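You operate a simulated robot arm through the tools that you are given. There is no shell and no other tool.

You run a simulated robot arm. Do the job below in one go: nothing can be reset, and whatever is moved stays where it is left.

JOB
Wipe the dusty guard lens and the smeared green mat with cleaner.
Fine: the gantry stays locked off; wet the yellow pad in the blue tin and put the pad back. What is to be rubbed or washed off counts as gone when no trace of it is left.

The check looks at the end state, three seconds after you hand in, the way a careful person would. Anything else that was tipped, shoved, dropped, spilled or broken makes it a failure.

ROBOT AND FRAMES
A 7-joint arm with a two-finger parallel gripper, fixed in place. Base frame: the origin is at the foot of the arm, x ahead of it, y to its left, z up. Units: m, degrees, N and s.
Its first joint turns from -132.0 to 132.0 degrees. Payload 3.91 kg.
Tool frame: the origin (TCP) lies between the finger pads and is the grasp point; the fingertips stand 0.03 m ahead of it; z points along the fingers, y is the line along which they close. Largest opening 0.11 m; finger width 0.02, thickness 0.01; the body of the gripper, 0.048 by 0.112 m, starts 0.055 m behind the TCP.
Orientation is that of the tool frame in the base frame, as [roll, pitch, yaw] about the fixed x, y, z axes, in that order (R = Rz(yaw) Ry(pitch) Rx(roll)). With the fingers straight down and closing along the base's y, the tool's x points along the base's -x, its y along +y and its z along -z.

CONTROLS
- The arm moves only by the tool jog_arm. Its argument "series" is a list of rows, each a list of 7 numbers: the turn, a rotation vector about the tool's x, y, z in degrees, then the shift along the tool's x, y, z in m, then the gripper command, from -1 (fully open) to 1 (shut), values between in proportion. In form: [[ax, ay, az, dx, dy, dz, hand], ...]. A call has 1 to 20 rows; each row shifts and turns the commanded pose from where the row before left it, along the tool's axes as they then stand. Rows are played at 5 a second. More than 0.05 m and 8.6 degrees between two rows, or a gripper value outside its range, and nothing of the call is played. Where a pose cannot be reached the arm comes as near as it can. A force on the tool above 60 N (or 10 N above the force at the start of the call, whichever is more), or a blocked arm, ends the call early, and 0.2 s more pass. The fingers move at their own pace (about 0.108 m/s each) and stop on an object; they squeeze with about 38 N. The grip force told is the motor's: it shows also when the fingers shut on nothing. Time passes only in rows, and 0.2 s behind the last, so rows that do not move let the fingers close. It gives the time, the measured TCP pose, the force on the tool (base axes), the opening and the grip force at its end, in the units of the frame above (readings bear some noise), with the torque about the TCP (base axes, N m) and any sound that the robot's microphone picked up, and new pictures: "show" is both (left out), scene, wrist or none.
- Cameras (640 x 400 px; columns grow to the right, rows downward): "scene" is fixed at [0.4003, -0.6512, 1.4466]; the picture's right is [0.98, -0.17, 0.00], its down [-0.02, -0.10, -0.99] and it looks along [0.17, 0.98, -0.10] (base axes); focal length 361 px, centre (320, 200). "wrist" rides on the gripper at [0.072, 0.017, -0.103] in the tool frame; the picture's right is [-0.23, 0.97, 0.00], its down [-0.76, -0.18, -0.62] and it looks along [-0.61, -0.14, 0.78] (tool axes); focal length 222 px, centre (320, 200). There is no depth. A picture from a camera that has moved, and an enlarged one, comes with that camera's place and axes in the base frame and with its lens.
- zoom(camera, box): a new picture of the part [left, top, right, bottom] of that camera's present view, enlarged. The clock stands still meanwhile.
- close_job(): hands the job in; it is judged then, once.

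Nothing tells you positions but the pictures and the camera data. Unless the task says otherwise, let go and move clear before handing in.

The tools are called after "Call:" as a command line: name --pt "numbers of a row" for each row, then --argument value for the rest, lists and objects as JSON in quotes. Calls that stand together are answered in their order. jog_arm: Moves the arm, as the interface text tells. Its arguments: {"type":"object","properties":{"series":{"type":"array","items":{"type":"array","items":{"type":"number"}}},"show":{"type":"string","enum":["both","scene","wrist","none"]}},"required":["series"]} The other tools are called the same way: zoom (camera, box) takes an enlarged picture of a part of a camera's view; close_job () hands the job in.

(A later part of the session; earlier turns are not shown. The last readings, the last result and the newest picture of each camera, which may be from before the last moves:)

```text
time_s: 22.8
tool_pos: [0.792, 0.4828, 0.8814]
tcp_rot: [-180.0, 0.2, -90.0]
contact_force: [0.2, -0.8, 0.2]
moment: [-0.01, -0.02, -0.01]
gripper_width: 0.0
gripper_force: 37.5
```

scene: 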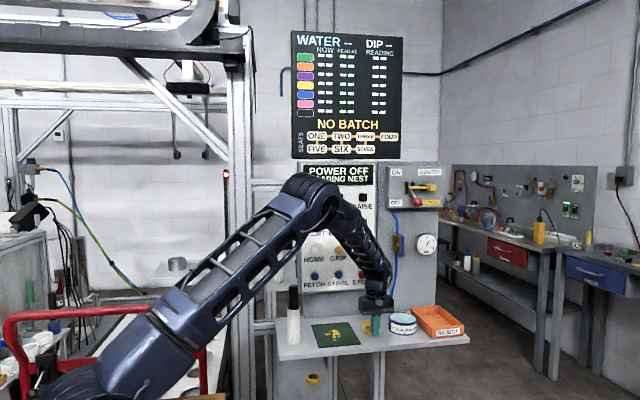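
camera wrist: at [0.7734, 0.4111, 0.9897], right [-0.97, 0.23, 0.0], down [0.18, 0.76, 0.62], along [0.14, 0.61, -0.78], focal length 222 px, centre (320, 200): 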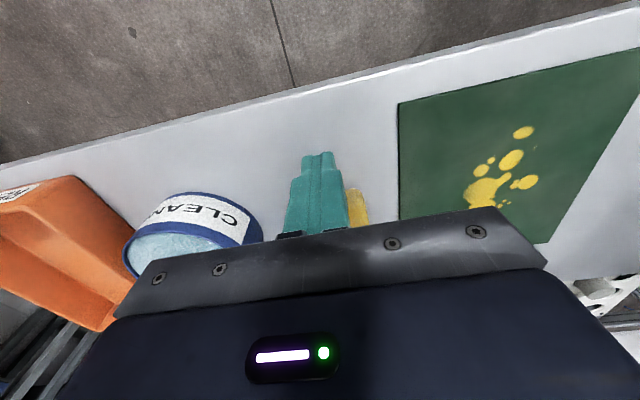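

Call:
jog_arm --pt "0 0 0 0 0 0.002 1" --pt "0 0 0 0 0 0.002 1" --pt "0 0 0 0 0 0 1" --show "none"

```text
time_s: 23.6
tool_pos: [0.7915, 0.4827, 0.8762]
tcp_rot: [180.0, 0.0, -90.0]
contact_force: [0.0, -0.2, 0.2]
moment: [-0.02, 0.04, 0.0]
gripper_width: 0.0
gripper_force: 37.7
```

Call:
jog_arm --pt "0 0 0 0 0 0.002 1" --pt "0 0 0 0 0 0.002 1" --pt "0 0 0 0 0 0 1" --show "none"

```text
time_s: 24.4
tool_pos: [0.7919, 0.4826, 0.8737]
tcp_rot: [180.0, 0.0, -90.0]
contact_force: [-0.2, 0.1, 0.2]
moment: [0.0, 0.0, 0.0]
gripper_width: 0.0
gripper_force: 37.9
```

Call:
jog_arm --pt "0 0 0 0 0 0.0015 1" --pt "0 0 0 0 0 0.0015 1" --pt "0 0 0 0 0 0 1" --show "none"

```text
time_s: 25.2
tool_pos: [0.7923, 0.4809, 0.8715]
tcp_rot: [180.0, 0.0, -90.1]
contact_force: [0.1, -0.9, -0.1]
moment: [0.02, -0.03, 0.03]
gripper_width: 0.0
gripper_force: 38.2
```

Call:
jog_arm --pt "0 0 0 0 0 0.0015 1" --pt "0 0 0 0 0 0.0015 1" --pt "0 0 0 0 0 0 1" --show "none"

Call:
zoom --camera "scene" --box '[350, 290, 430, 350]'

```text
time_s: 26.0
tool_pos: [0.7913, 0.4811, 0.8692]
tcp_rot: [-179.9, 0.1, -90.0]
contact_force: [-1.0, -4.7, 25.6]
moment: [-0.35, 0.12, 0.07]
gripper_width: 0.0005
gripper_force: 38.1
```

```text
6.67 times, centred on (390, 320) of scene
camera zoom: at [0.4003, -0.6512, 1.4466], right [0.98, -0.17, 0.0], down [-0.02, -0.1, -0.99], along [0.17, 0.98, -0.1], focal length 2410 px, centre (-147, -600)
```

zoom: 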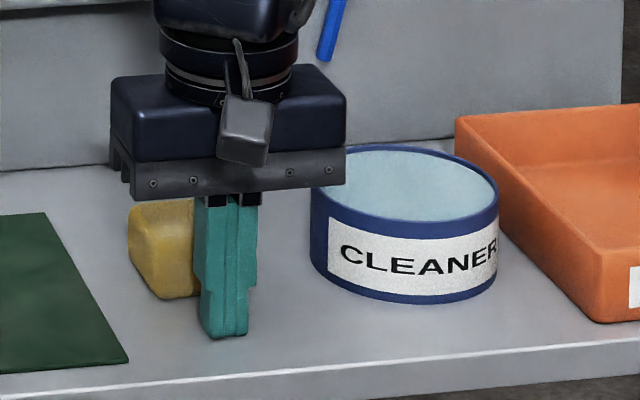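

The shelf is really at z 0.840, 5 mm lower than estimated, which explains the slip. I'll lift, reopen, lean the tool again and look at the pad once more before regrasping deeper.

Call:
jog_arm --pt "0 0 0 0 0 -0.01 1" --pt "0 0 0 0 0 -0.04 1" --pt "0 0 0 0 0 -0.04 -0.36" --pt "0 -7.5 0 0 0 0 -0.36" --pt "0 -7.5 0 0 0 0 -0.36" --pt "0 -7.5 0 0 0 0 -0.36" --pt "0 -7.5 0 0 0 0 -0.36" --pt "0 0 0 -0.0234 0 0.0135 -0.36" --pt "0 0 0 -0.0234 0 0.0135 -0.36" --pt "0 0 0 0 0 0 -0.36"

Call:
zoom --camera "wrist" --box '[220, 0, 400, 120]'

```text
time_s: 28.2
tool_pos: [0.7922, 0.5352, 0.9585]
tcp_rot: [180.0, 30.0, -90.0]
contact_force: [0.3, 0.1, -0.5]
moment: [0.03, 0.0, -0.01]
gripper_width: 0.0747
gripper_force: 0.0
camera wrist: at [0.7743, 0.4219, 1.0102], right [-0.97, 0.2, 0.11], down [0.18, 0.35, 0.92], along [0.14, 0.92, -0.37], focal length 222 px, centre (320, 200)
```

scene: 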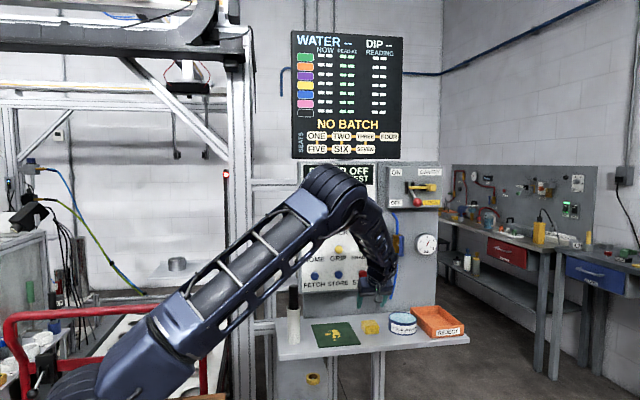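
wrist: 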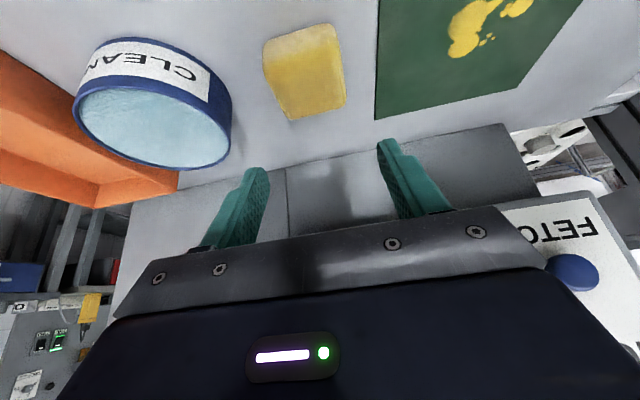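

```text
3.33 times, centred on (310, 60) of wrist
camera zoom: at [0.7743, 0.4219, 1.0102], right [-0.97, 0.2, 0.11], down [0.18, 0.35, 0.92], along [0.14, 0.92, -0.37], focal length 740 px, centre (353, 667)
```

zoom: 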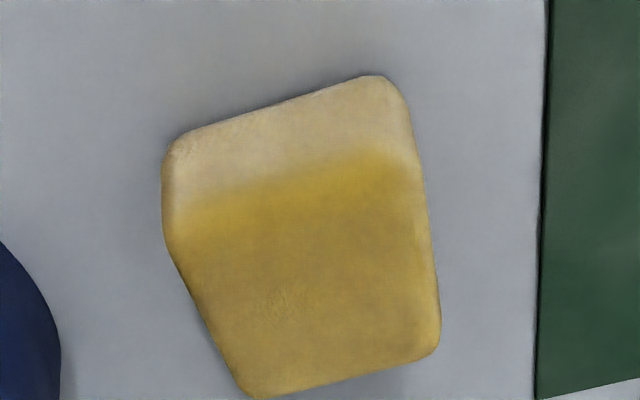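

The pad still sits at about (0.7905, 0.5465). Lowering to TCP z 0.876 (tips about 5 mm above the shelf) and closing.

Call:
jog_arm --pt "0 0 0 0.00825 0.0002 0.01429 -0.36" --pt "0 0 0 0.00825 0.0002 0.01429 -0.36" --pt "0 0 0 0.00825 0.0002 0.01429 -0.36" --pt "0 0 0 0.00825 0.0002 0.01429 -0.36" --pt "0 0 0 0.00825 0.0002 0.01429 -0.36" --pt "0 0 0 0 0 0 -0.36" --pt "0 0 0 0 0 0 0.0" --pt "0 0 0 0 0 0 1" --pt "0 0 0 0 0 0 1" --pt "0 0 0 0 0 0 1"

```text
time_s: 30.4
tool_pos: [0.7919, 0.5353, 0.8747]
tcp_rot: [180.0, 30.0, -90.1]
contact_force: [-0.1, -0.1, 0.6]
moment: [-0.02, 0.03, -0.01]
gripper_width: 0.0537
gripper_force: 38.1
camera wrist: at [0.7735, 0.4216, 0.9277], right [-0.97, 0.2, 0.11], down [0.18, 0.35, 0.92], along [0.14, 0.92, -0.37], focal length 222 px, centre (320, 200)
```

scene: 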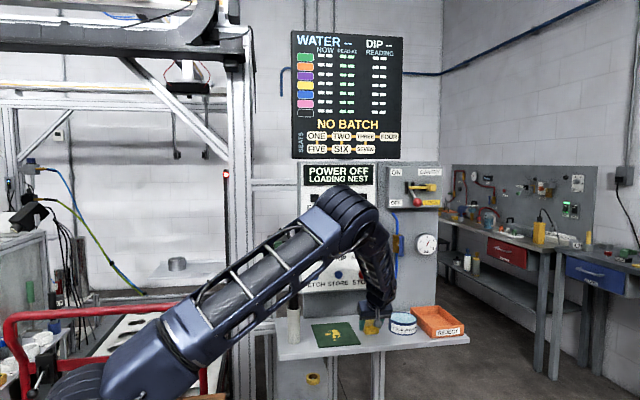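
wrist: 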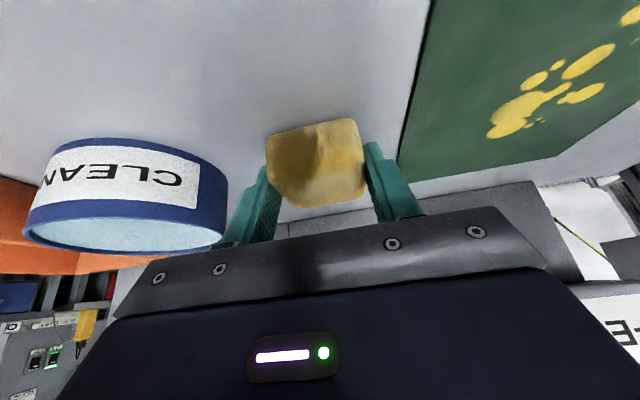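

Gripped at 0.0537. Lifting slowly 2.5 cm and checking the grip.

Call:
jog_arm --pt "0 0 0 -0.0025 0 -0.00433 1" --pt "0 0 0 -0.005 0 -0.00866 1" --pt "0 0 0 -0.005 0 -0.00866 1" --pt "0 0 0 0 0 0 1"

Call:
zoom --camera "scene" --box '[350, 290, 430, 350]'

Call:
zoom --camera "wrist" --box '[200, 80, 440, 240]'

```text
time_s: 31.4
tool_pos: [0.7908, 0.536, 0.9021]
tcp_rot: [-180.0, 30.0, -89.9]
contact_force: [-0.2, -0.4, -1.6]
moment: [0.02, -0.01, -0.02]
gripper_width: 0.0541
gripper_force: 37.8
camera wrist: at [0.7729, 0.4229, 0.9539], right [-0.97, 0.2, 0.11], down [0.18, 0.35, 0.92], along [0.14, 0.92, -0.37], focal length 222 px, centre (320, 200)
```

scene: 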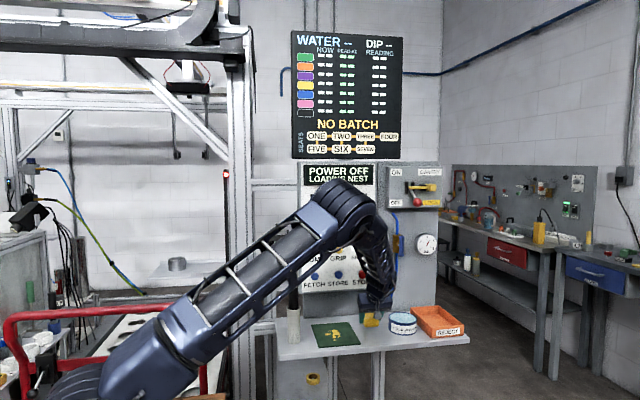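
wrist: 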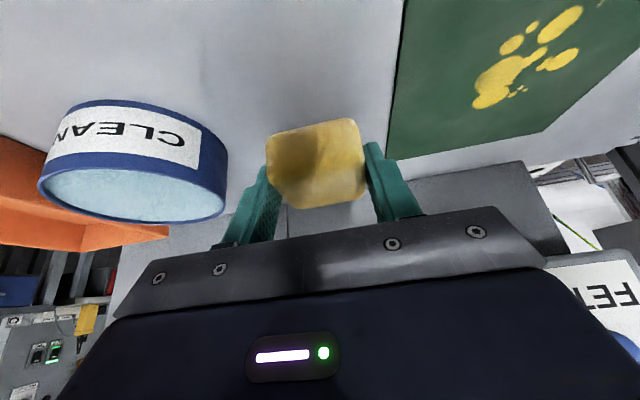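

```text
6.67 times, centred on (390, 320) of scene
camera zoom: at [0.4003, -0.6512, 1.4466], right [0.98, -0.17, 0.0], down [-0.02, -0.1, -0.99], along [0.17, 0.98, -0.1], focal length 2410 px, centre (-147, -600)
```

zoom: 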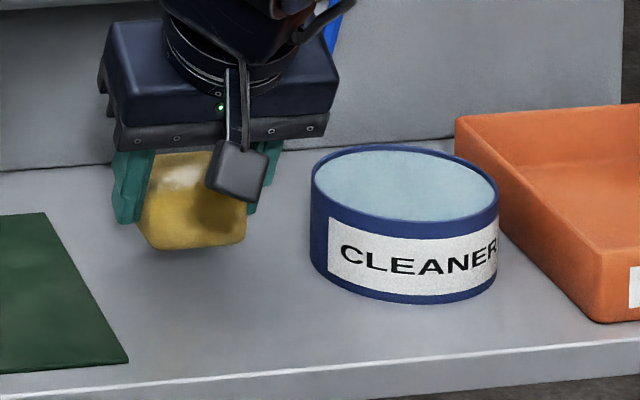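

```text
2.50 times, centred on (320, 160) of wrist
camera zoom: at [0.7729, 0.4229, 0.9539], right [-0.97, 0.2, 0.11], down [0.18, 0.35, 0.92], along [0.14, 0.92, -0.37], focal length 555 px, centre (320, 300)
```

zoom: 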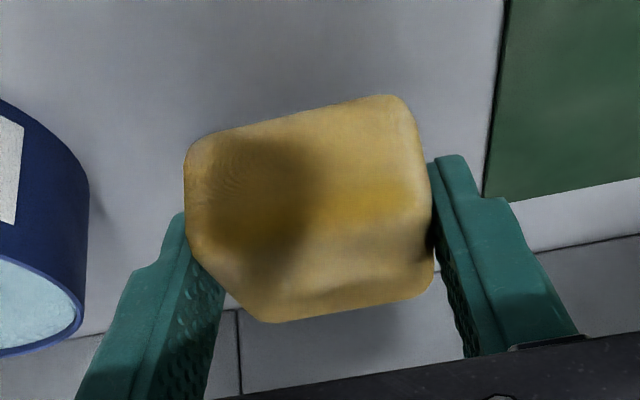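

The pad is held and level, with its bottom about 0.035 below the TCP. I'll lift clear of the tin rim and swing the lean towards the tin, then look.

Call:
jog_arm --pt "0 0 0 -0.01 0 -0.0173 1" --pt "0 0 0 -0.01 0 -0.0173 1" --pt "0 0 0 -0.01 0 -0.0173 1" --pt "3.93 0 6.8 0 0 0 1" --pt "3.93 0 6.8 0 0 0 1" --pt "3.93 0 6.8 0 0 0 1" --pt "3.93 0 6.8 0 0 0 1" --pt "3.93 0 6.8 0 0 0 1" --pt "3.93 0 6.8 0 0 0 1" --pt "3.93 0 6.8 0 0 0 1" --pt "0 0 0 0 0 0 1"

Call:
zoom --camera "scene" --box '[340, 260, 440, 340]'

```text
time_s: 33.8
tool_pos: [0.7908, 0.5355, 0.9602]
tcp_rot: [-179.9, 29.9, -145.2]
contact_force: [0.6, 0.1, 0.4]
moment: [-0.03, 0.02, 0.02]
gripper_width: 0.0542
gripper_force: 37.9
camera wrist: at [0.6862, 0.4851, 1.0127], right [-0.4, 0.91, 0.11], down [0.39, 0.05, 0.92], along [0.83, 0.41, -0.37], focal length 222 px, centre (320, 200)
```

scene: 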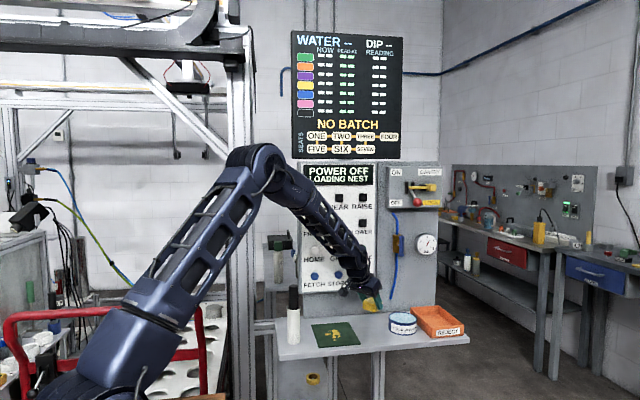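
wrist: 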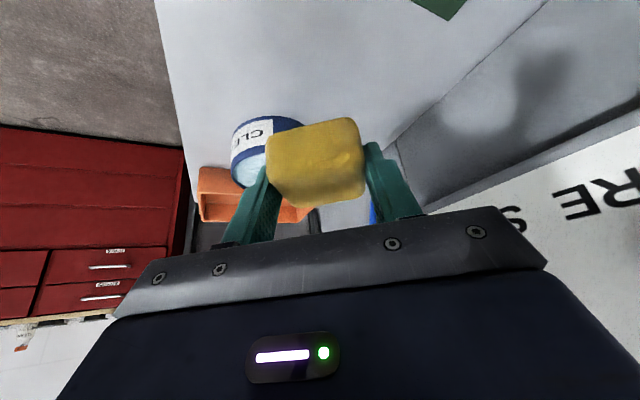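

```text
5.00 times, centred on (390, 300) of scene
camera zoom: at [0.4003, -0.6512, 1.4466], right [0.98, -0.17, 0.0], down [-0.02, -0.1, -0.99], along [0.17, 0.98, -0.1], focal length 1807 px, centre (-30, -300)
```

zoom: 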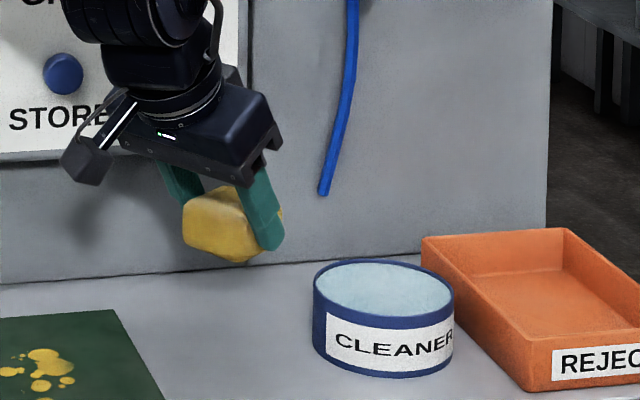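

Held well. Now I move level over the tin, keeping pad bottom about 4 cm above the rim, and check that the arm actually reaches there.

Call:
jog_arm --pt "0 0 0 -0.0151 -0.01344 0.00874 1" --pt "0 0 0 -0.0151 -0.01344 0.00874 1" --pt "0 0 0 -0.0151 -0.01344 0.00874 1" --pt "0 0 0 -0.0151 -0.01344 0.00874 1" --pt "0 0 0 -0.0151 -0.01344 0.00874 1" --pt "0 0 0 0 0 0 1"

Call:
zoom --camera "scene" --box '[360, 260, 460, 340]'

Call:
zoom --camera "wrist" --box '[200, 80, 440, 240]'

```text
time_s: 35.2
tool_pos: [0.901, 0.532, 0.9597]
tcp_rot: [180.0, 29.9, -144.9]
contact_force: [0.0, 0.0, -0.1]
moment: [0.01, 0.02, 0.05]
gripper_width: 0.0538
gripper_force: 38.4
camera wrist: at [0.7971, 0.4808, 1.0134], right [-0.4, 0.91, 0.11], down [0.39, 0.05, 0.92], along [0.83, 0.41, -0.37], focal length 222 px, centre (320, 200)
```

scene: 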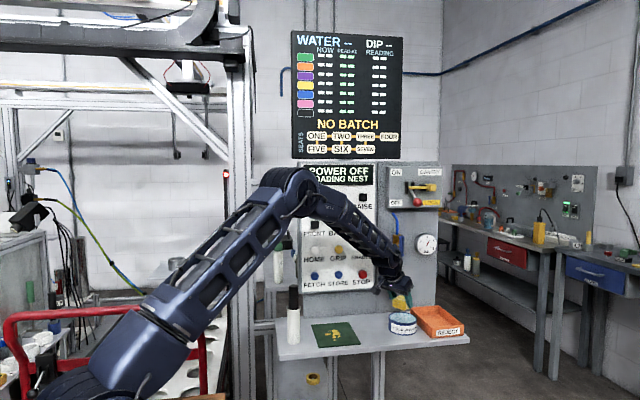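
wrist: 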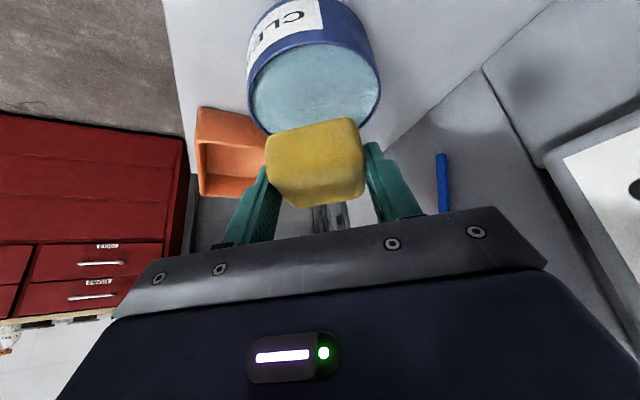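

```text
5.00 times, centred on (410, 300) of scene
camera zoom: at [0.4003, -0.6512, 1.4466], right [0.98, -0.17, 0.0], down [-0.02, -0.1, -0.99], along [0.17, 0.98, -0.1], focal length 1807 px, centre (-130, -300)
```

zoom: 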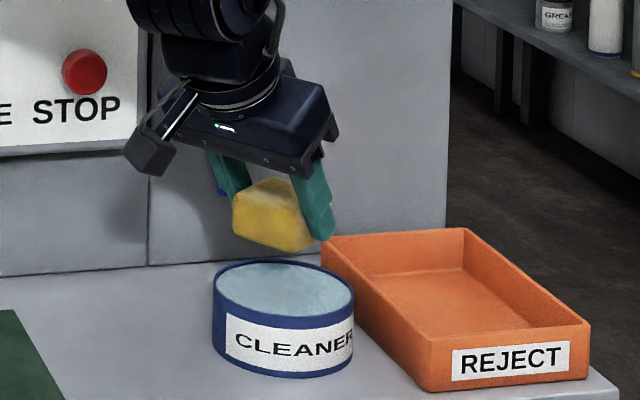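

```text
2.50 times, centred on (320, 160) of wrist
camera zoom: at [0.7971, 0.4808, 1.0134], right [-0.4, 0.91, 0.11], down [0.39, 0.05, 0.92], along [0.83, 0.41, -0.37], focal length 555 px, centre (320, 300)
```

zoom: 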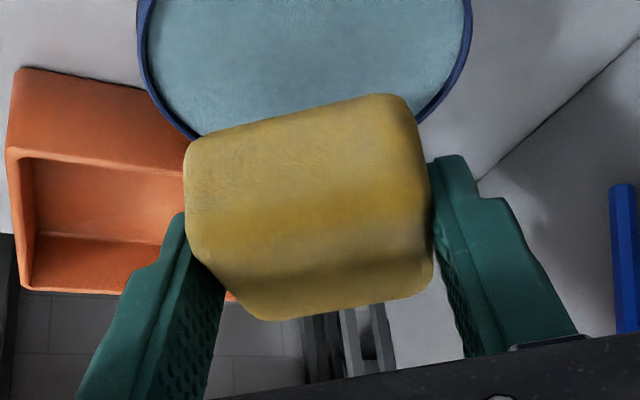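

The arm reaches, and the pad hangs almost exactly over the tin centre. Lowering to just above the rim, then in small steps with force checks.

Call:
jog_arm --pt "0 0 0 0.0058 0.0008 0.0113 1" --pt "0 0 0 0.0058 0.0008 0.0113 1" --pt "0 0 0 0.0058 0.0008 0.0113 1" --pt "0 0 0 0 0 0 1"

Call:
zoom --camera "scene" --box '[370, 280, 450, 340]'

Call:
zoom --camera "wrist" --box '[200, 40, 440, 240]'

```text
time_s: 36.2
tool_pos: [0.9011, 0.5336, 0.9222]
tcp_rot: [-179.9, 30.0, -144.8]
contact_force: [-1.1, 0.5, -0.5]
moment: [0.01, 0.03, -0.03]
gripper_width: 0.054
gripper_force: 37.9
camera wrist: at [0.7969, 0.4834, 0.9755], right [-0.4, 0.91, 0.11], down [0.39, 0.05, 0.92], along [0.83, 0.41, -0.37], focal length 222 px, centre (320, 200)
```

scene: 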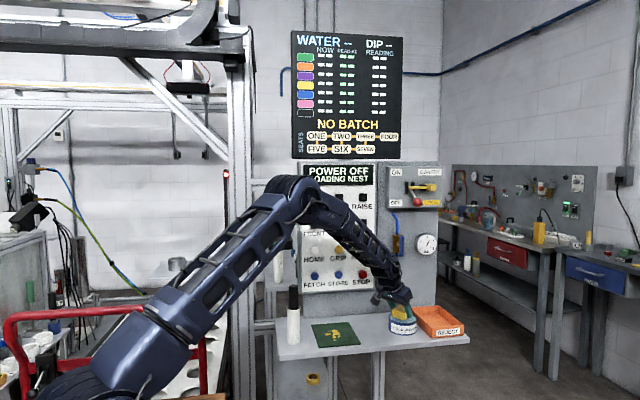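
wrist: 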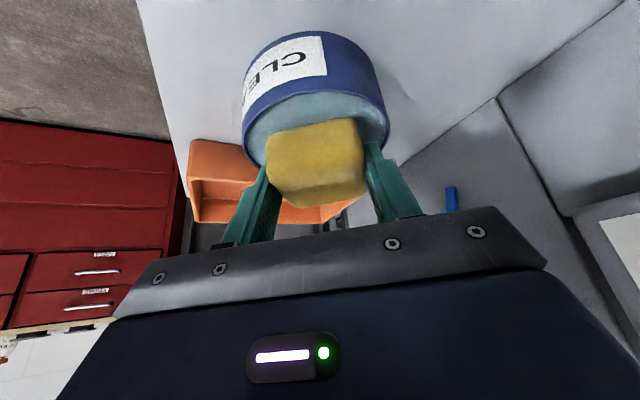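

```text
6.67 times, centred on (410, 310) of scene
camera zoom: at [0.4003, -0.6512, 1.4466], right [0.98, -0.17, 0.0], down [-0.02, -0.1, -0.99], along [0.17, 0.98, -0.1], focal length 2410 px, centre (-280, -533)
```

zoom: 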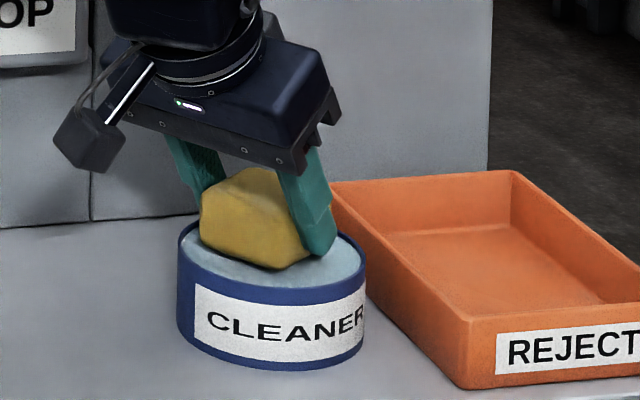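

```text
2.00 times, centred on (320, 140) of wrist
camera zoom: at [0.7969, 0.4834, 0.9755], right [-0.4, 0.91, 0.11], down [0.39, 0.05, 0.92], along [0.83, 0.41, -0.37], focal length 444 px, centre (320, 320)
```

zoom: 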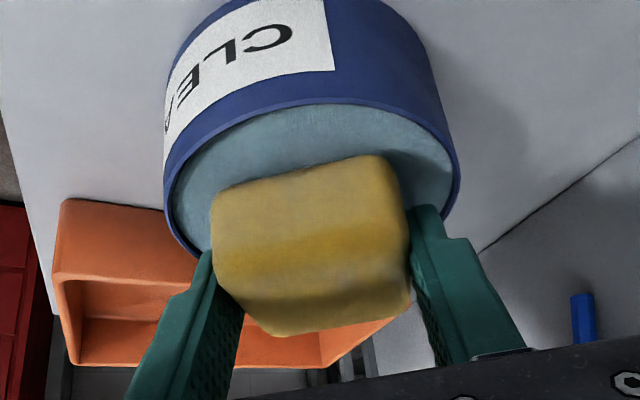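

Pad is inside the tin outline and about to touch. Stepping down.

Call:
jog_arm --pt "0 0 0 0.0015 0 0.0026 1" --pt "0 0 0 0 0 0 1" --show "none"

```text
time_s: 36.8
tool_pos: [0.9006, 0.5328, 0.9186]
tcp_rot: [180.0, 30.0, -145.0]
contact_force: [0.6, -0.3, 0.2]
moment: [0.0, -0.03, 0.03]
gripper_width: 0.0538
gripper_force: 38.3
```

Call:
jog_arm --pt "0 0 0 0.0015 0 0.0026 1" --pt "0 0 0 0 0 0 1" --show "wrist"

```text
time_s: 37.4
tool_pos: [0.9003, 0.5334, 0.918]
tcp_rot: [-180.0, 30.2, -144.9]
contact_force: [-0.9, -0.6, 9.6]
moment: [0.07, 0.06, 0.03]
gripper_width: 0.0537
gripper_force: 38.1
camera wrist: at [0.7967, 0.4837, 0.9698], right [-0.4, 0.91, 0.11], down [0.39, 0.05, 0.92], along [0.83, 0.41, -0.37], focal length 222 px, centre (320, 200)
```

wrist: 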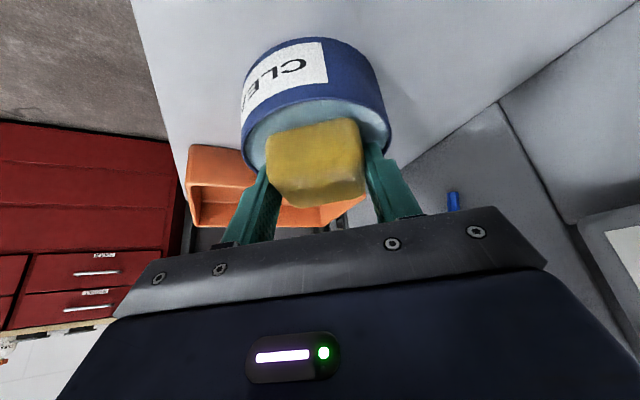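

Contact with about 10 N: the pad sits on the cleaner surface. I'll let it soak for a couple of seconds and look for a colour change.

Call:
jog_arm --pt "0 0 0 0.0003 0 0.0005 1" --pt "0 0 0 0 0 0 1" --pt "0 0 0 0 0 0 1" --pt "0 0 0 0 0 0 1" --pt "0 0 0 0 0 0 1" --pt "0 0 0 0 0 0 1" --pt "0 0 0 0 0 0 1" --pt "0 0 0 0 0 0 1" --pt "0 0 0 0 0 0 1" --pt "0 0 0 0 0 0 1"

Call:
zoom --camera "scene" --box '[370, 280, 450, 340]'

Call:
zoom --camera "wrist" --box '[200, 40, 440, 240]'

```text
time_s: 39.6
tool_pos: [0.9004, 0.5344, 0.9176]
tcp_rot: [-180.0, 30.1, -145.1]
contact_force: [2.3, 0.7, 31.5]
moment: [0.19, -0.18, 0.01]
gripper_width: 0.0542
gripper_force: 38.0
camera wrist: at [0.7959, 0.4834, 0.9694], right [-0.4, 0.91, 0.11], down [0.39, 0.05, 0.92], along [0.83, 0.41, -0.37], focal length 222 px, centre (320, 200)
```

scene: 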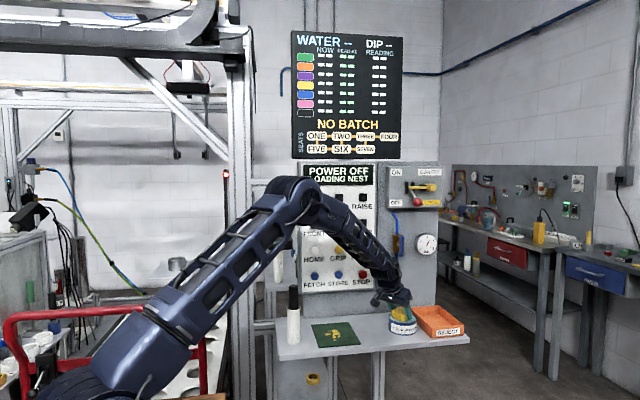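
wrist: 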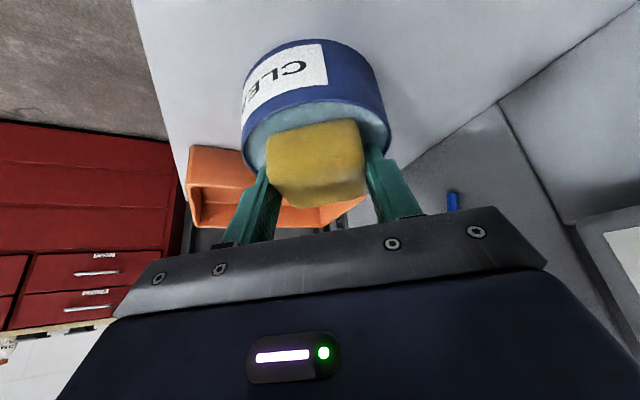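

```text
6.67 times, centred on (410, 310) of scene
camera zoom: at [0.4003, -0.6512, 1.4466], right [0.98, -0.17, 0.0], down [-0.02, -0.1, -0.99], along [0.17, 0.98, -0.1], focal length 2410 px, centre (-280, -533)
```

zoom: 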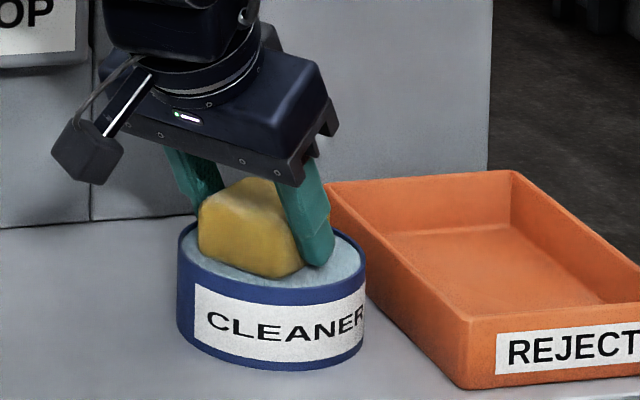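

```text
2.00 times, centred on (320, 140) of wrist
camera zoom: at [0.7959, 0.4834, 0.9694], right [-0.4, 0.91, 0.11], down [0.39, 0.05, 0.92], along [0.83, 0.41, -0.37], focal length 444 px, centre (320, 320)
```

zoom: 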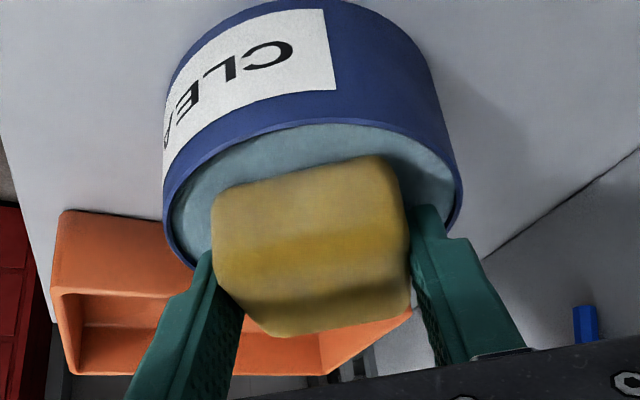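

The force is over 30 N, more than needed, and the pad looks darker, so it is wet. Lifting straight up out of the tin.

Call:
jog_arm --pt "0 0 0 -0.0025 0 -0.00433 1" --pt "0 0 0 -0.0075 0 -0.013 1" --pt "0 0 0 -0.01 0 -0.01732 1" --pt "0 0 0 -0.0125 0 -0.02165 1" --pt "0 0 0 0 0 0 1"

Call:
zoom --camera "scene" --box '[370, 280, 450, 340]'

Call:
zoom --camera "wrist" --box '[200, 40, 440, 240]'

```text
time_s: 40.8
tool_pos: [0.9009, 0.5345, 0.9801]
tcp_rot: [-180.0, 30.0, -145.0]
contact_force: [-0.3, 0.3, -1.3]
moment: [0.04, 0.03, 0.02]
gripper_width: 0.0539
gripper_force: 37.9
camera wrist: at [0.7963, 0.4844, 1.0328], right [-0.4, 0.91, 0.11], down [0.39, 0.05, 0.92], along [0.83, 0.41, -0.37], focal length 222 px, centre (320, 200)
```

scene: 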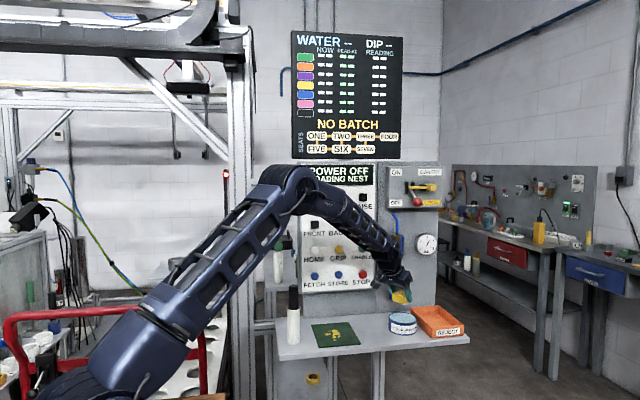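
wrist: 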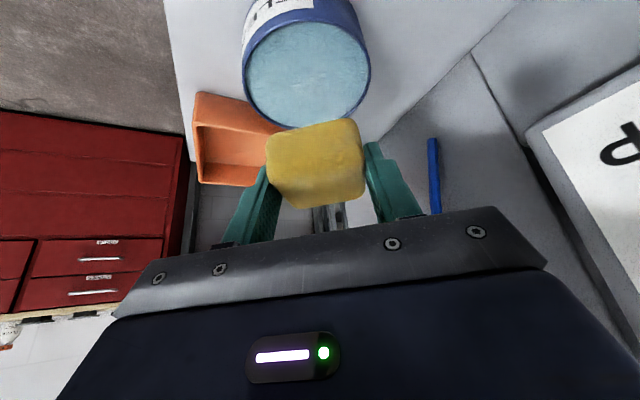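

```text
6.67 times, centred on (410, 310) of scene
camera zoom: at [0.4003, -0.6512, 1.4466], right [0.98, -0.17, 0.0], down [-0.02, -0.1, -0.99], along [0.17, 0.98, -0.1], focal length 2410 px, centre (-280, -533)
```

zoom: 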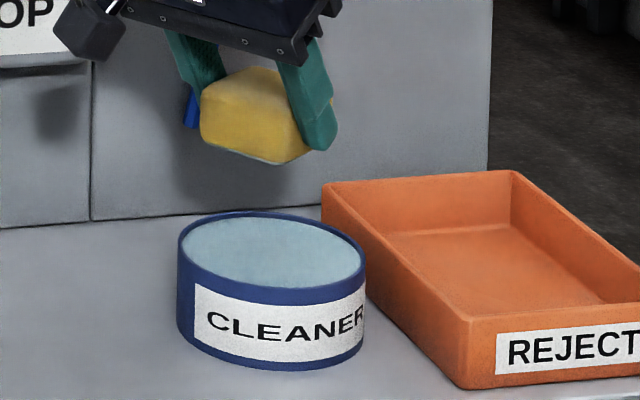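

```text
2.00 times, centred on (320, 140) of wrist
camera zoom: at [0.7963, 0.4844, 1.0328], right [-0.4, 0.91, 0.11], down [0.39, 0.05, 0.92], along [0.83, 0.41, -0.37], focal length 444 px, centre (320, 320)
```

zoom: 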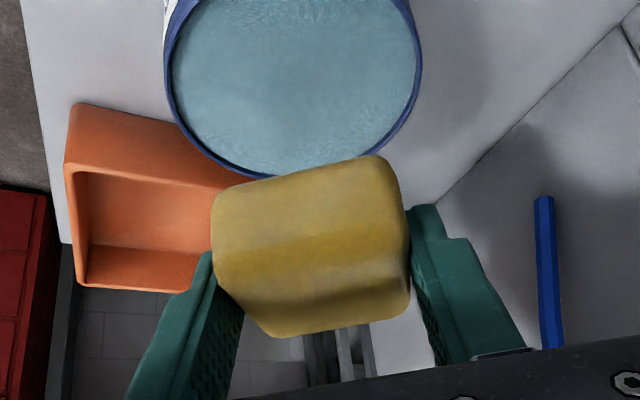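

The pad's underside now shows a bluish wet film and the tin stands undisturbed. I'll go back over the pad's home spot and swing the lean away from the panel for the mat.

Call:
jog_arm --pt "0 0 0 0.0151 0.01344 -0.00874 1" --pt "0 0 0 0.0151 0.01344 -0.00874 1" --pt "0 0 0 0.0151 0.01344 -0.00874 1" --pt "0 0 0 0.0151 0.01344 -0.00874 1" --pt "0 0 0 0.0151 0.01344 -0.00874 1" --pt "-3.93 0 -6.8 0 0 0 1" --pt "-3.93 0 -6.8 0 0 0 1" --pt "-3.93 0 -6.8 0 0 0 1" --pt "-3.93 0 -6.8 0 0 0 1" --pt "-3.93 0 -6.8 0 0 0 1" --pt "-3.93 0 -6.8 0 0 0 1" --pt "-3.93 0 -6.8 0 0 0 1" --pt "0 0 0 0 0 0 1"

Call:
zoom --camera "wrist" --box '[360, 0, 600, 150]'

```text
time_s: 43.6
tool_pos: [0.7913, 0.5395, 0.9803]
tcp_rot: [-180.0, 30.0, -89.9]
contact_force: [-0.4, 0.3, -0.3]
moment: [0.0, -0.01, -0.03]
gripper_width: 0.0539
gripper_force: 38.6
camera wrist: at [0.774, 0.4263, 1.0331], right [-0.97, 0.2, 0.11], down [0.18, 0.35, 0.92], along [0.14, 0.92, -0.37], focal length 222 px, centre (320, 200)
```

scene: 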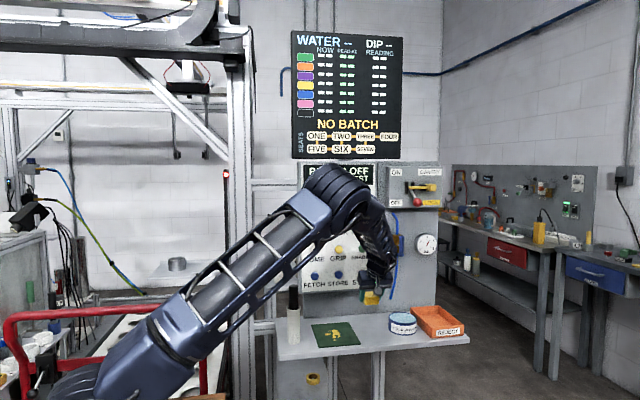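
wrist: 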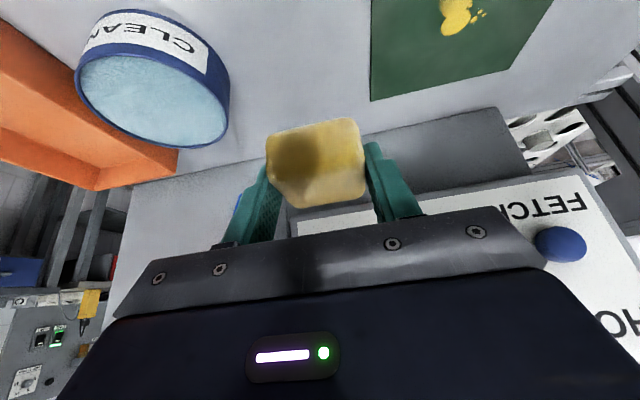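

```text
2.67 times, centred on (480, 75) of wrist
camera zoom: at [0.774, 0.4263, 1.0331], right [-0.97, 0.2, 0.11], down [0.18, 0.35, 0.92], along [0.14, 0.92, -0.37], focal length 592 px, centre (-107, 533)
```

zoom: 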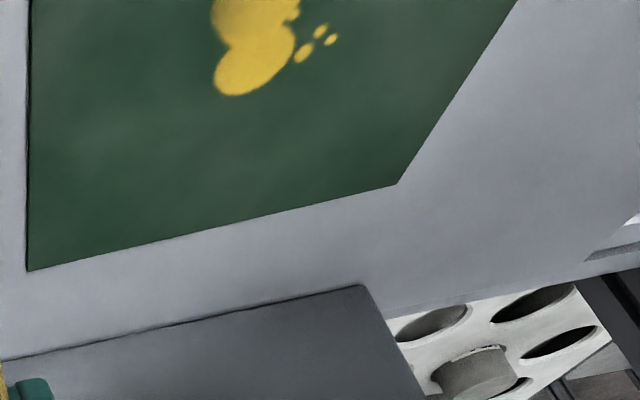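

The mat spans x 0.589–0.735, y 0.46–0.633; the smear covers about x 0.62–0.686, y 0.49–0.578. I'll carry the pad to a start point over the smear's near-left corner, about 2 cm above the mat.

Call:
jog_arm --pt "0 0 0 0.01856 0.0326 0.00776 1" --pt "0 0 0 0.01856 0.0326 0.00776 1" --pt "0 0 0 0.01856 0.0326 0.00776 1" --pt "0 0 0 0.01856 0.0326 0.00776 1" --pt "0 0 0 0.01856 0.0326 0.00776 1" --pt "0 0 0 0 0 0 1"

Call:
zoom --camera "scene" --box '[280, 260, 400, 350]'

Call:
zoom --camera "wrist" --box '[200, 40, 440, 240]'

```text
time_s: 45.0
tool_pos: [0.6263, 0.4763, 0.9021]
tcp_rot: [180.0, 30.0, -90.1]
contact_force: [1.2, 0.6, -0.7]
moment: [-0.02, -0.03, 0.0]
gripper_width: 0.0542
gripper_force: 38.0
camera wrist: at [0.6087, 0.364, 0.955], right [-0.97, 0.2, 0.11], down [0.18, 0.35, 0.92], along [0.14, 0.92, -0.37], focal length 222 px, centre (320, 200)
```

scene: 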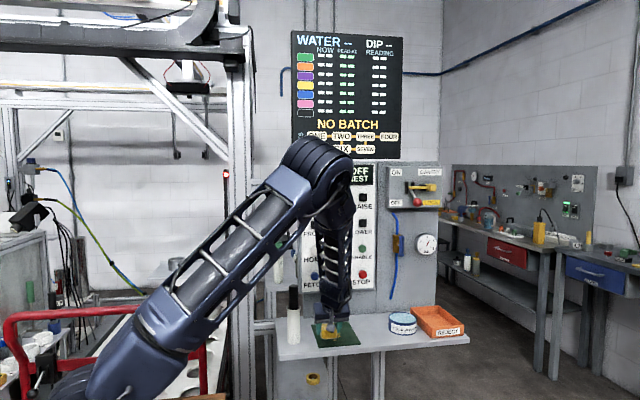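
wrist: 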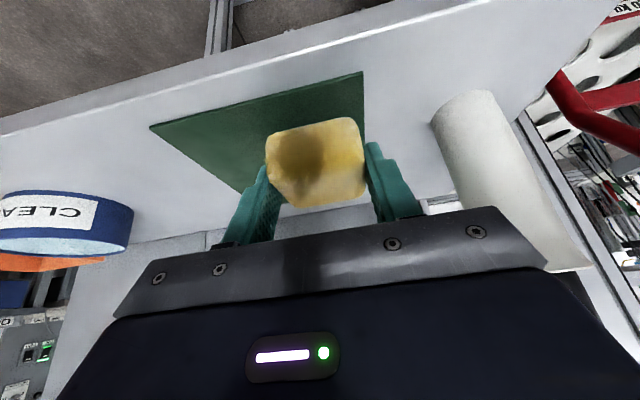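

```text
4.44 times, centred on (340, 305) of scene
camera zoom: at [0.4003, -0.6512, 1.4466], right [0.98, -0.17, 0.0], down [-0.02, -0.1, -0.99], along [0.17, 0.98, -0.1], focal length 1606 px, centre (231, -267)
```

zoom: 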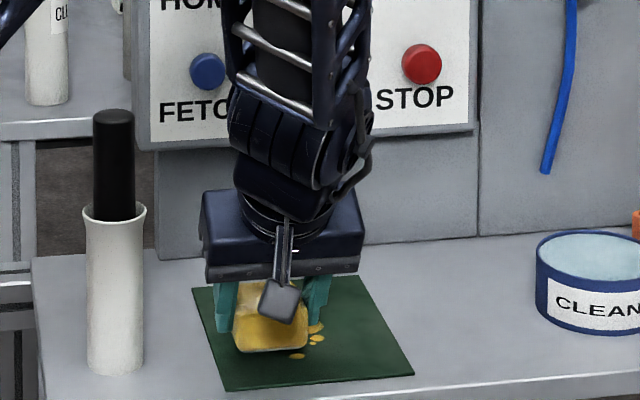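

```text
2.00 times, centred on (320, 140) of wrist
camera zoom: at [0.6087, 0.364, 0.955], right [-0.97, 0.2, 0.11], down [0.18, 0.35, 0.92], along [0.14, 0.92, -0.37], focal length 444 px, centre (320, 320)
```

zoom: 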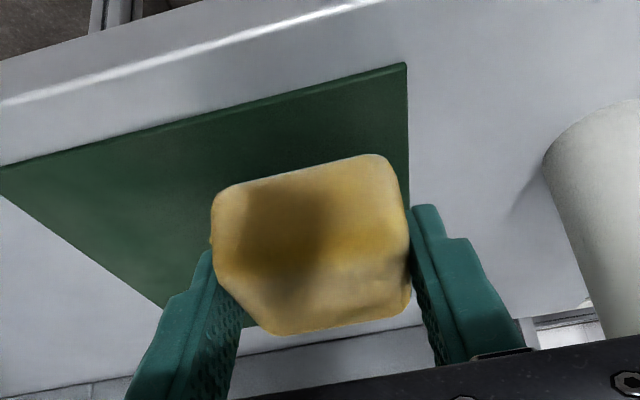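

Position is right, with a clear gap to the tube. Lowering onto the mat gently.

Call:
jog_arm --pt "0 0 0 0.0055 0 0.0095 1" --pt "0 0 0 0.0055 0 0.0095 1" --pt "0 0 0 0.001 0 0.0017 1" --pt "0 0 0 0 0 0 1" --show "none"

```text
time_s: 46.0
tool_pos: [0.6289, 0.4783, 0.8787]
tcp_rot: [-179.8, 30.1, -89.9]
contact_force: [-2.8, -6.7, 24.6]
moment: [-0.04, 0.27, 0.04]
gripper_width: 0.0541
gripper_force: 37.7
```

Call:
jog_arm --pt "0 0 0 -0.0005 0 -0.0009 1" --pt "0 0 0 0 0 0 1" --show "none"

```text
time_s: 46.6
tool_pos: [0.6284, 0.4784, 0.8793]
tcp_rot: [-179.9, 30.1, -90.0]
contact_force: [3.6, 3.8, 14.5]
moment: [0.29, -0.07, 0.0]
gripper_width: 0.0542
gripper_force: 38.5
```

About 14 N; I'll ease off a little and try a short stroke to see whether the smear comes off and the mat stays put.

Call:
jog_arm --pt "0 0 0 -0.0002 0 -0.0004 1" --pt "0 0 0 -0.0087 0 0.005 1" --pt "0 0 0 -0.0087 0 0.005 1" --pt "0 0 0 -0.0087 0 0.005 1" --pt "0 0 0 0 0 0 1"

Call:
zoom --camera "scene" --box '[280, 260, 400, 350]'

Call:
zoom --camera "wrist" --box '[200, 40, 440, 240]'

```text
time_s: 47.8
tool_pos: [0.6287, 0.5095, 0.8789]
tcp_rot: [180.0, 30.1, -90.1]
contact_force: [0.1, -6.8, 10.3]
moment: [-0.05, -0.07, -0.02]
gripper_width: 0.0543
gripper_force: 37.9
camera wrist: at [0.6101, 0.3949, 0.9312], right [-0.97, 0.2, 0.11], down [0.18, 0.35, 0.92], along [0.14, 0.92, -0.37], focal length 222 px, centre (320, 200)
```

scene: 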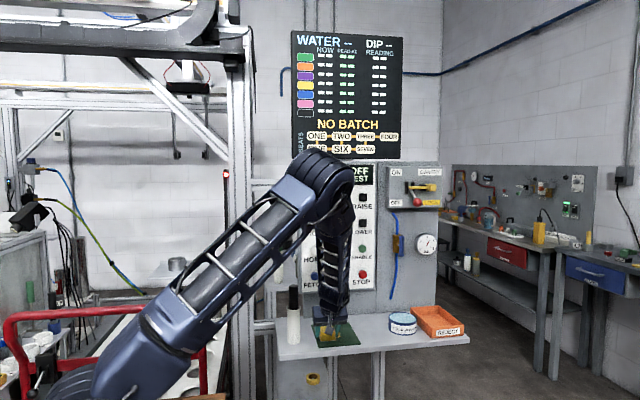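
wrist: 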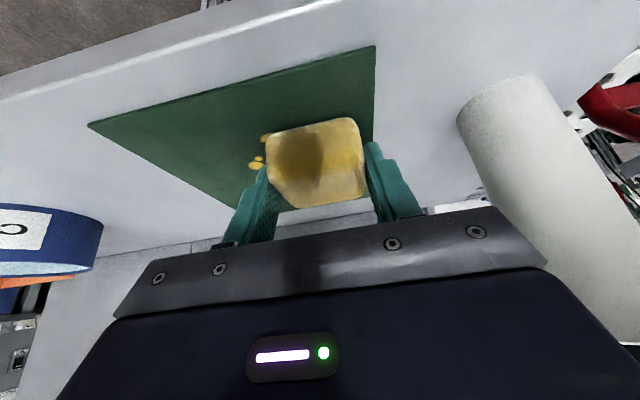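

```text
4.44 times, centred on (340, 305) of scene
camera zoom: at [0.4003, -0.6512, 1.4466], right [0.98, -0.17, 0.0], down [-0.02, -0.1, -0.99], along [0.17, 0.98, -0.1], focal length 1606 px, centre (231, -267)
```

zoom: 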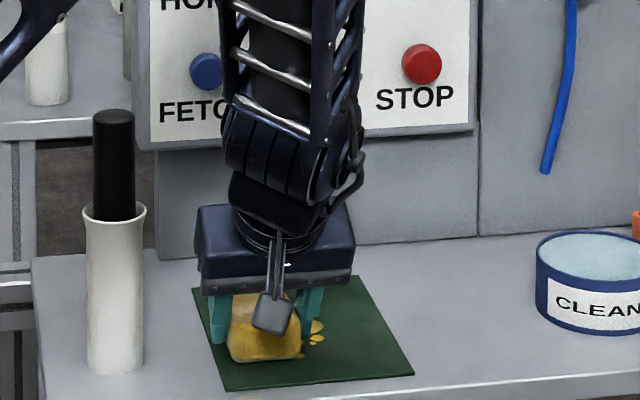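

```text
2.00 times, centred on (320, 140) of wrist
camera zoom: at [0.6101, 0.3949, 0.9312], right [-0.97, 0.2, 0.11], down [0.18, 0.35, 0.92], along [0.14, 0.92, -0.37], focal length 444 px, centre (320, 320)
```

zoom: 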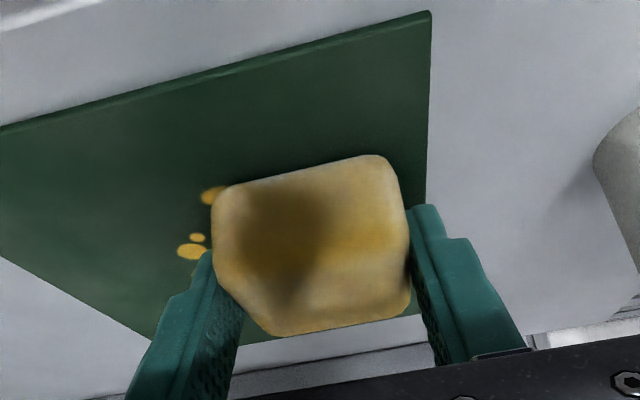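

The mat stays put and the force is about 10 N. I'll continue to the far end of the smear, step over and stroke back.

Call:
jog_arm --pt "0 0 0 -0.00935 0 0.0054 1" --pt "0 0 0 -0.00935 0 0.0054 1" --pt "0 0 0 -0.00935 0 0.0054 1" --pt "0 0 0 -0.00935 0 0.0054 1" --pt "0 0 0 -0.00935 0 0.0054 1" --pt "0 0 0 0 -0.008 0 1" --pt "0 0 0 0 -0.008 0 1" --pt "0 0 0 0 0 0 1"

Call:
zoom --camera "scene" --box '[280, 260, 400, 350]'

```text
time_s: 49.6
tool_pos: [0.6433, 0.5628, 0.8784]
tcp_rot: [-179.9, 30.2, -89.8]
contact_force: [-15.7, 5.4, 19.6]
moment: [0.36, 0.5, 0.23]
gripper_width: 0.054
gripper_force: 38.5
camera wrist: at [0.6247, 0.4494, 0.9309], right [-0.97, 0.2, 0.11], down [0.18, 0.35, 0.92], along [0.14, 0.92, -0.37], focal length 222 px, centre (320, 200)
```

scene: 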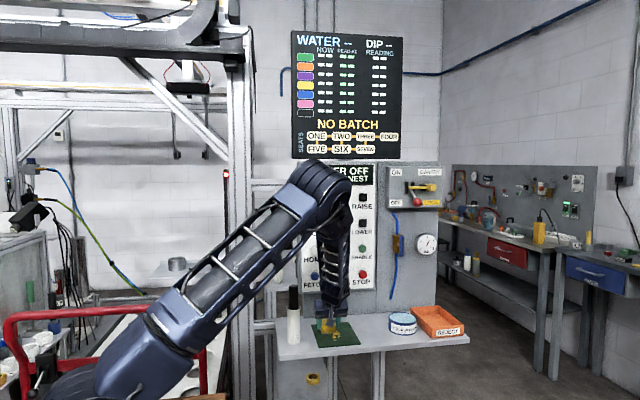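
wrist: 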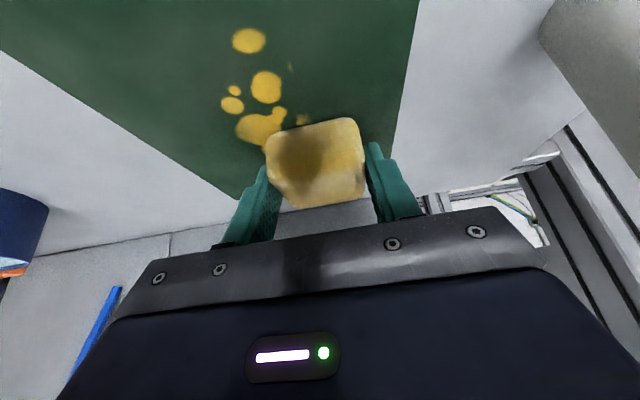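

```text
4.44 times, centred on (340, 305) of scene
camera zoom: at [0.4003, -0.6512, 1.4466], right [0.98, -0.17, 0.0], down [-0.02, -0.1, -0.99], along [0.17, 0.98, -0.1], focal length 1606 px, centre (231, -267)
```

zoom: 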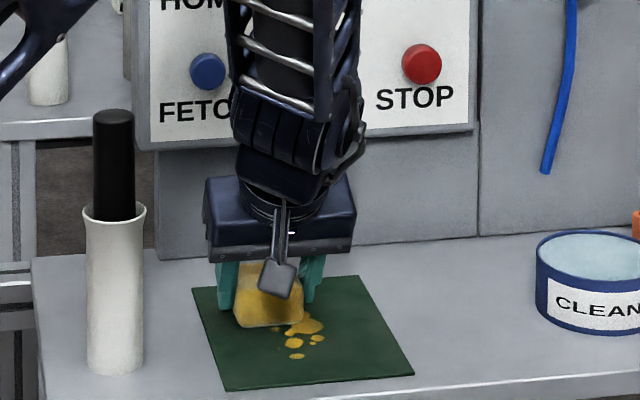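

The smear disappears where the pad has passed, and the mat hasn't moved. I'll lighten slightly and stroke back, step over, and stroke forward.

Call:
jog_arm --pt "0 0 0 -0.0002 0 -0.0004 1" --pt "0 0 0 0.0092 0 -0.0053 1" --pt "0 0 0 0.0092 0 -0.0053 1" --pt "0 0 0 0.0092 0 -0.0053 1" --pt "0 0 0 0.0092 0 -0.0053 1" --pt "0 0 0 0.0092 0 -0.0053 1" --pt "0 0 0 0.0092 0 -0.0053 1" --pt "0 0 0 0.0092 0 -0.0053 1" --pt "0 0 0 0.0092 0 -0.0053 1" --pt "0 0 0 0 -0.009 0 1" --pt "0 0 0 0 -0.009 0 1" --pt "0 0 0 0 0 0 1"

Call:
zoom --camera "scene" --box '[280, 260, 400, 350]'

```text
time_s: 52.2
tool_pos: [0.6607, 0.4778, 0.8784]
tcp_rot: [-180.0, 30.0, -90.0]
contact_force: [-10.9, 1.6, 13.2]
moment: [0.04, 0.33, 0.07]
gripper_width: 0.0541
gripper_force: 38.2
camera wrist: at [0.6436, 0.3641, 0.9308], right [-0.97, 0.2, 0.11], down [0.18, 0.35, 0.92], along [0.14, 0.92, -0.37], focal length 222 px, centre (320, 200)
```

scene: 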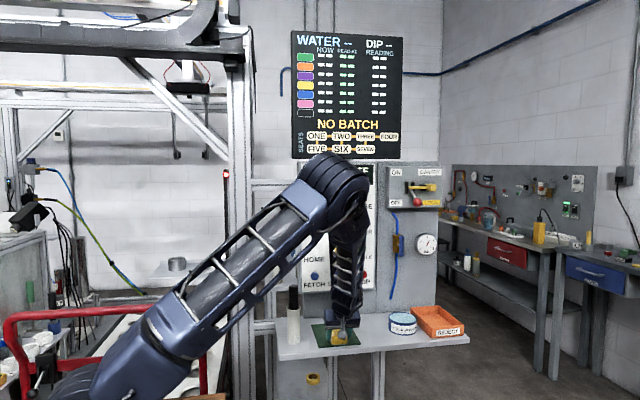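
wrist: 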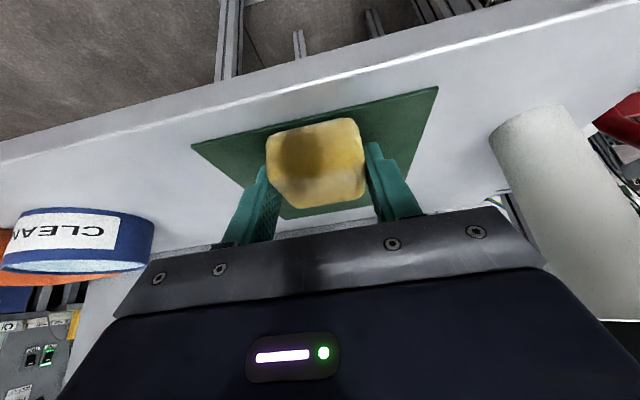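

```text
4.44 times, centred on (340, 305) of scene
camera zoom: at [0.4003, -0.6512, 1.4466], right [0.98, -0.17, 0.0], down [-0.02, -0.1, -0.99], along [0.17, 0.98, -0.1], focal length 1606 px, centre (231, -267)
```

zoom: 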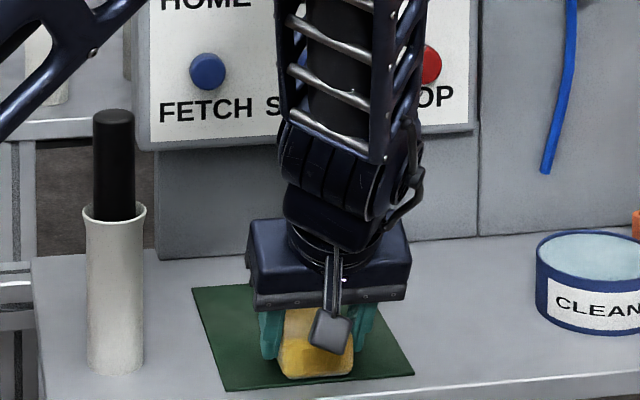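

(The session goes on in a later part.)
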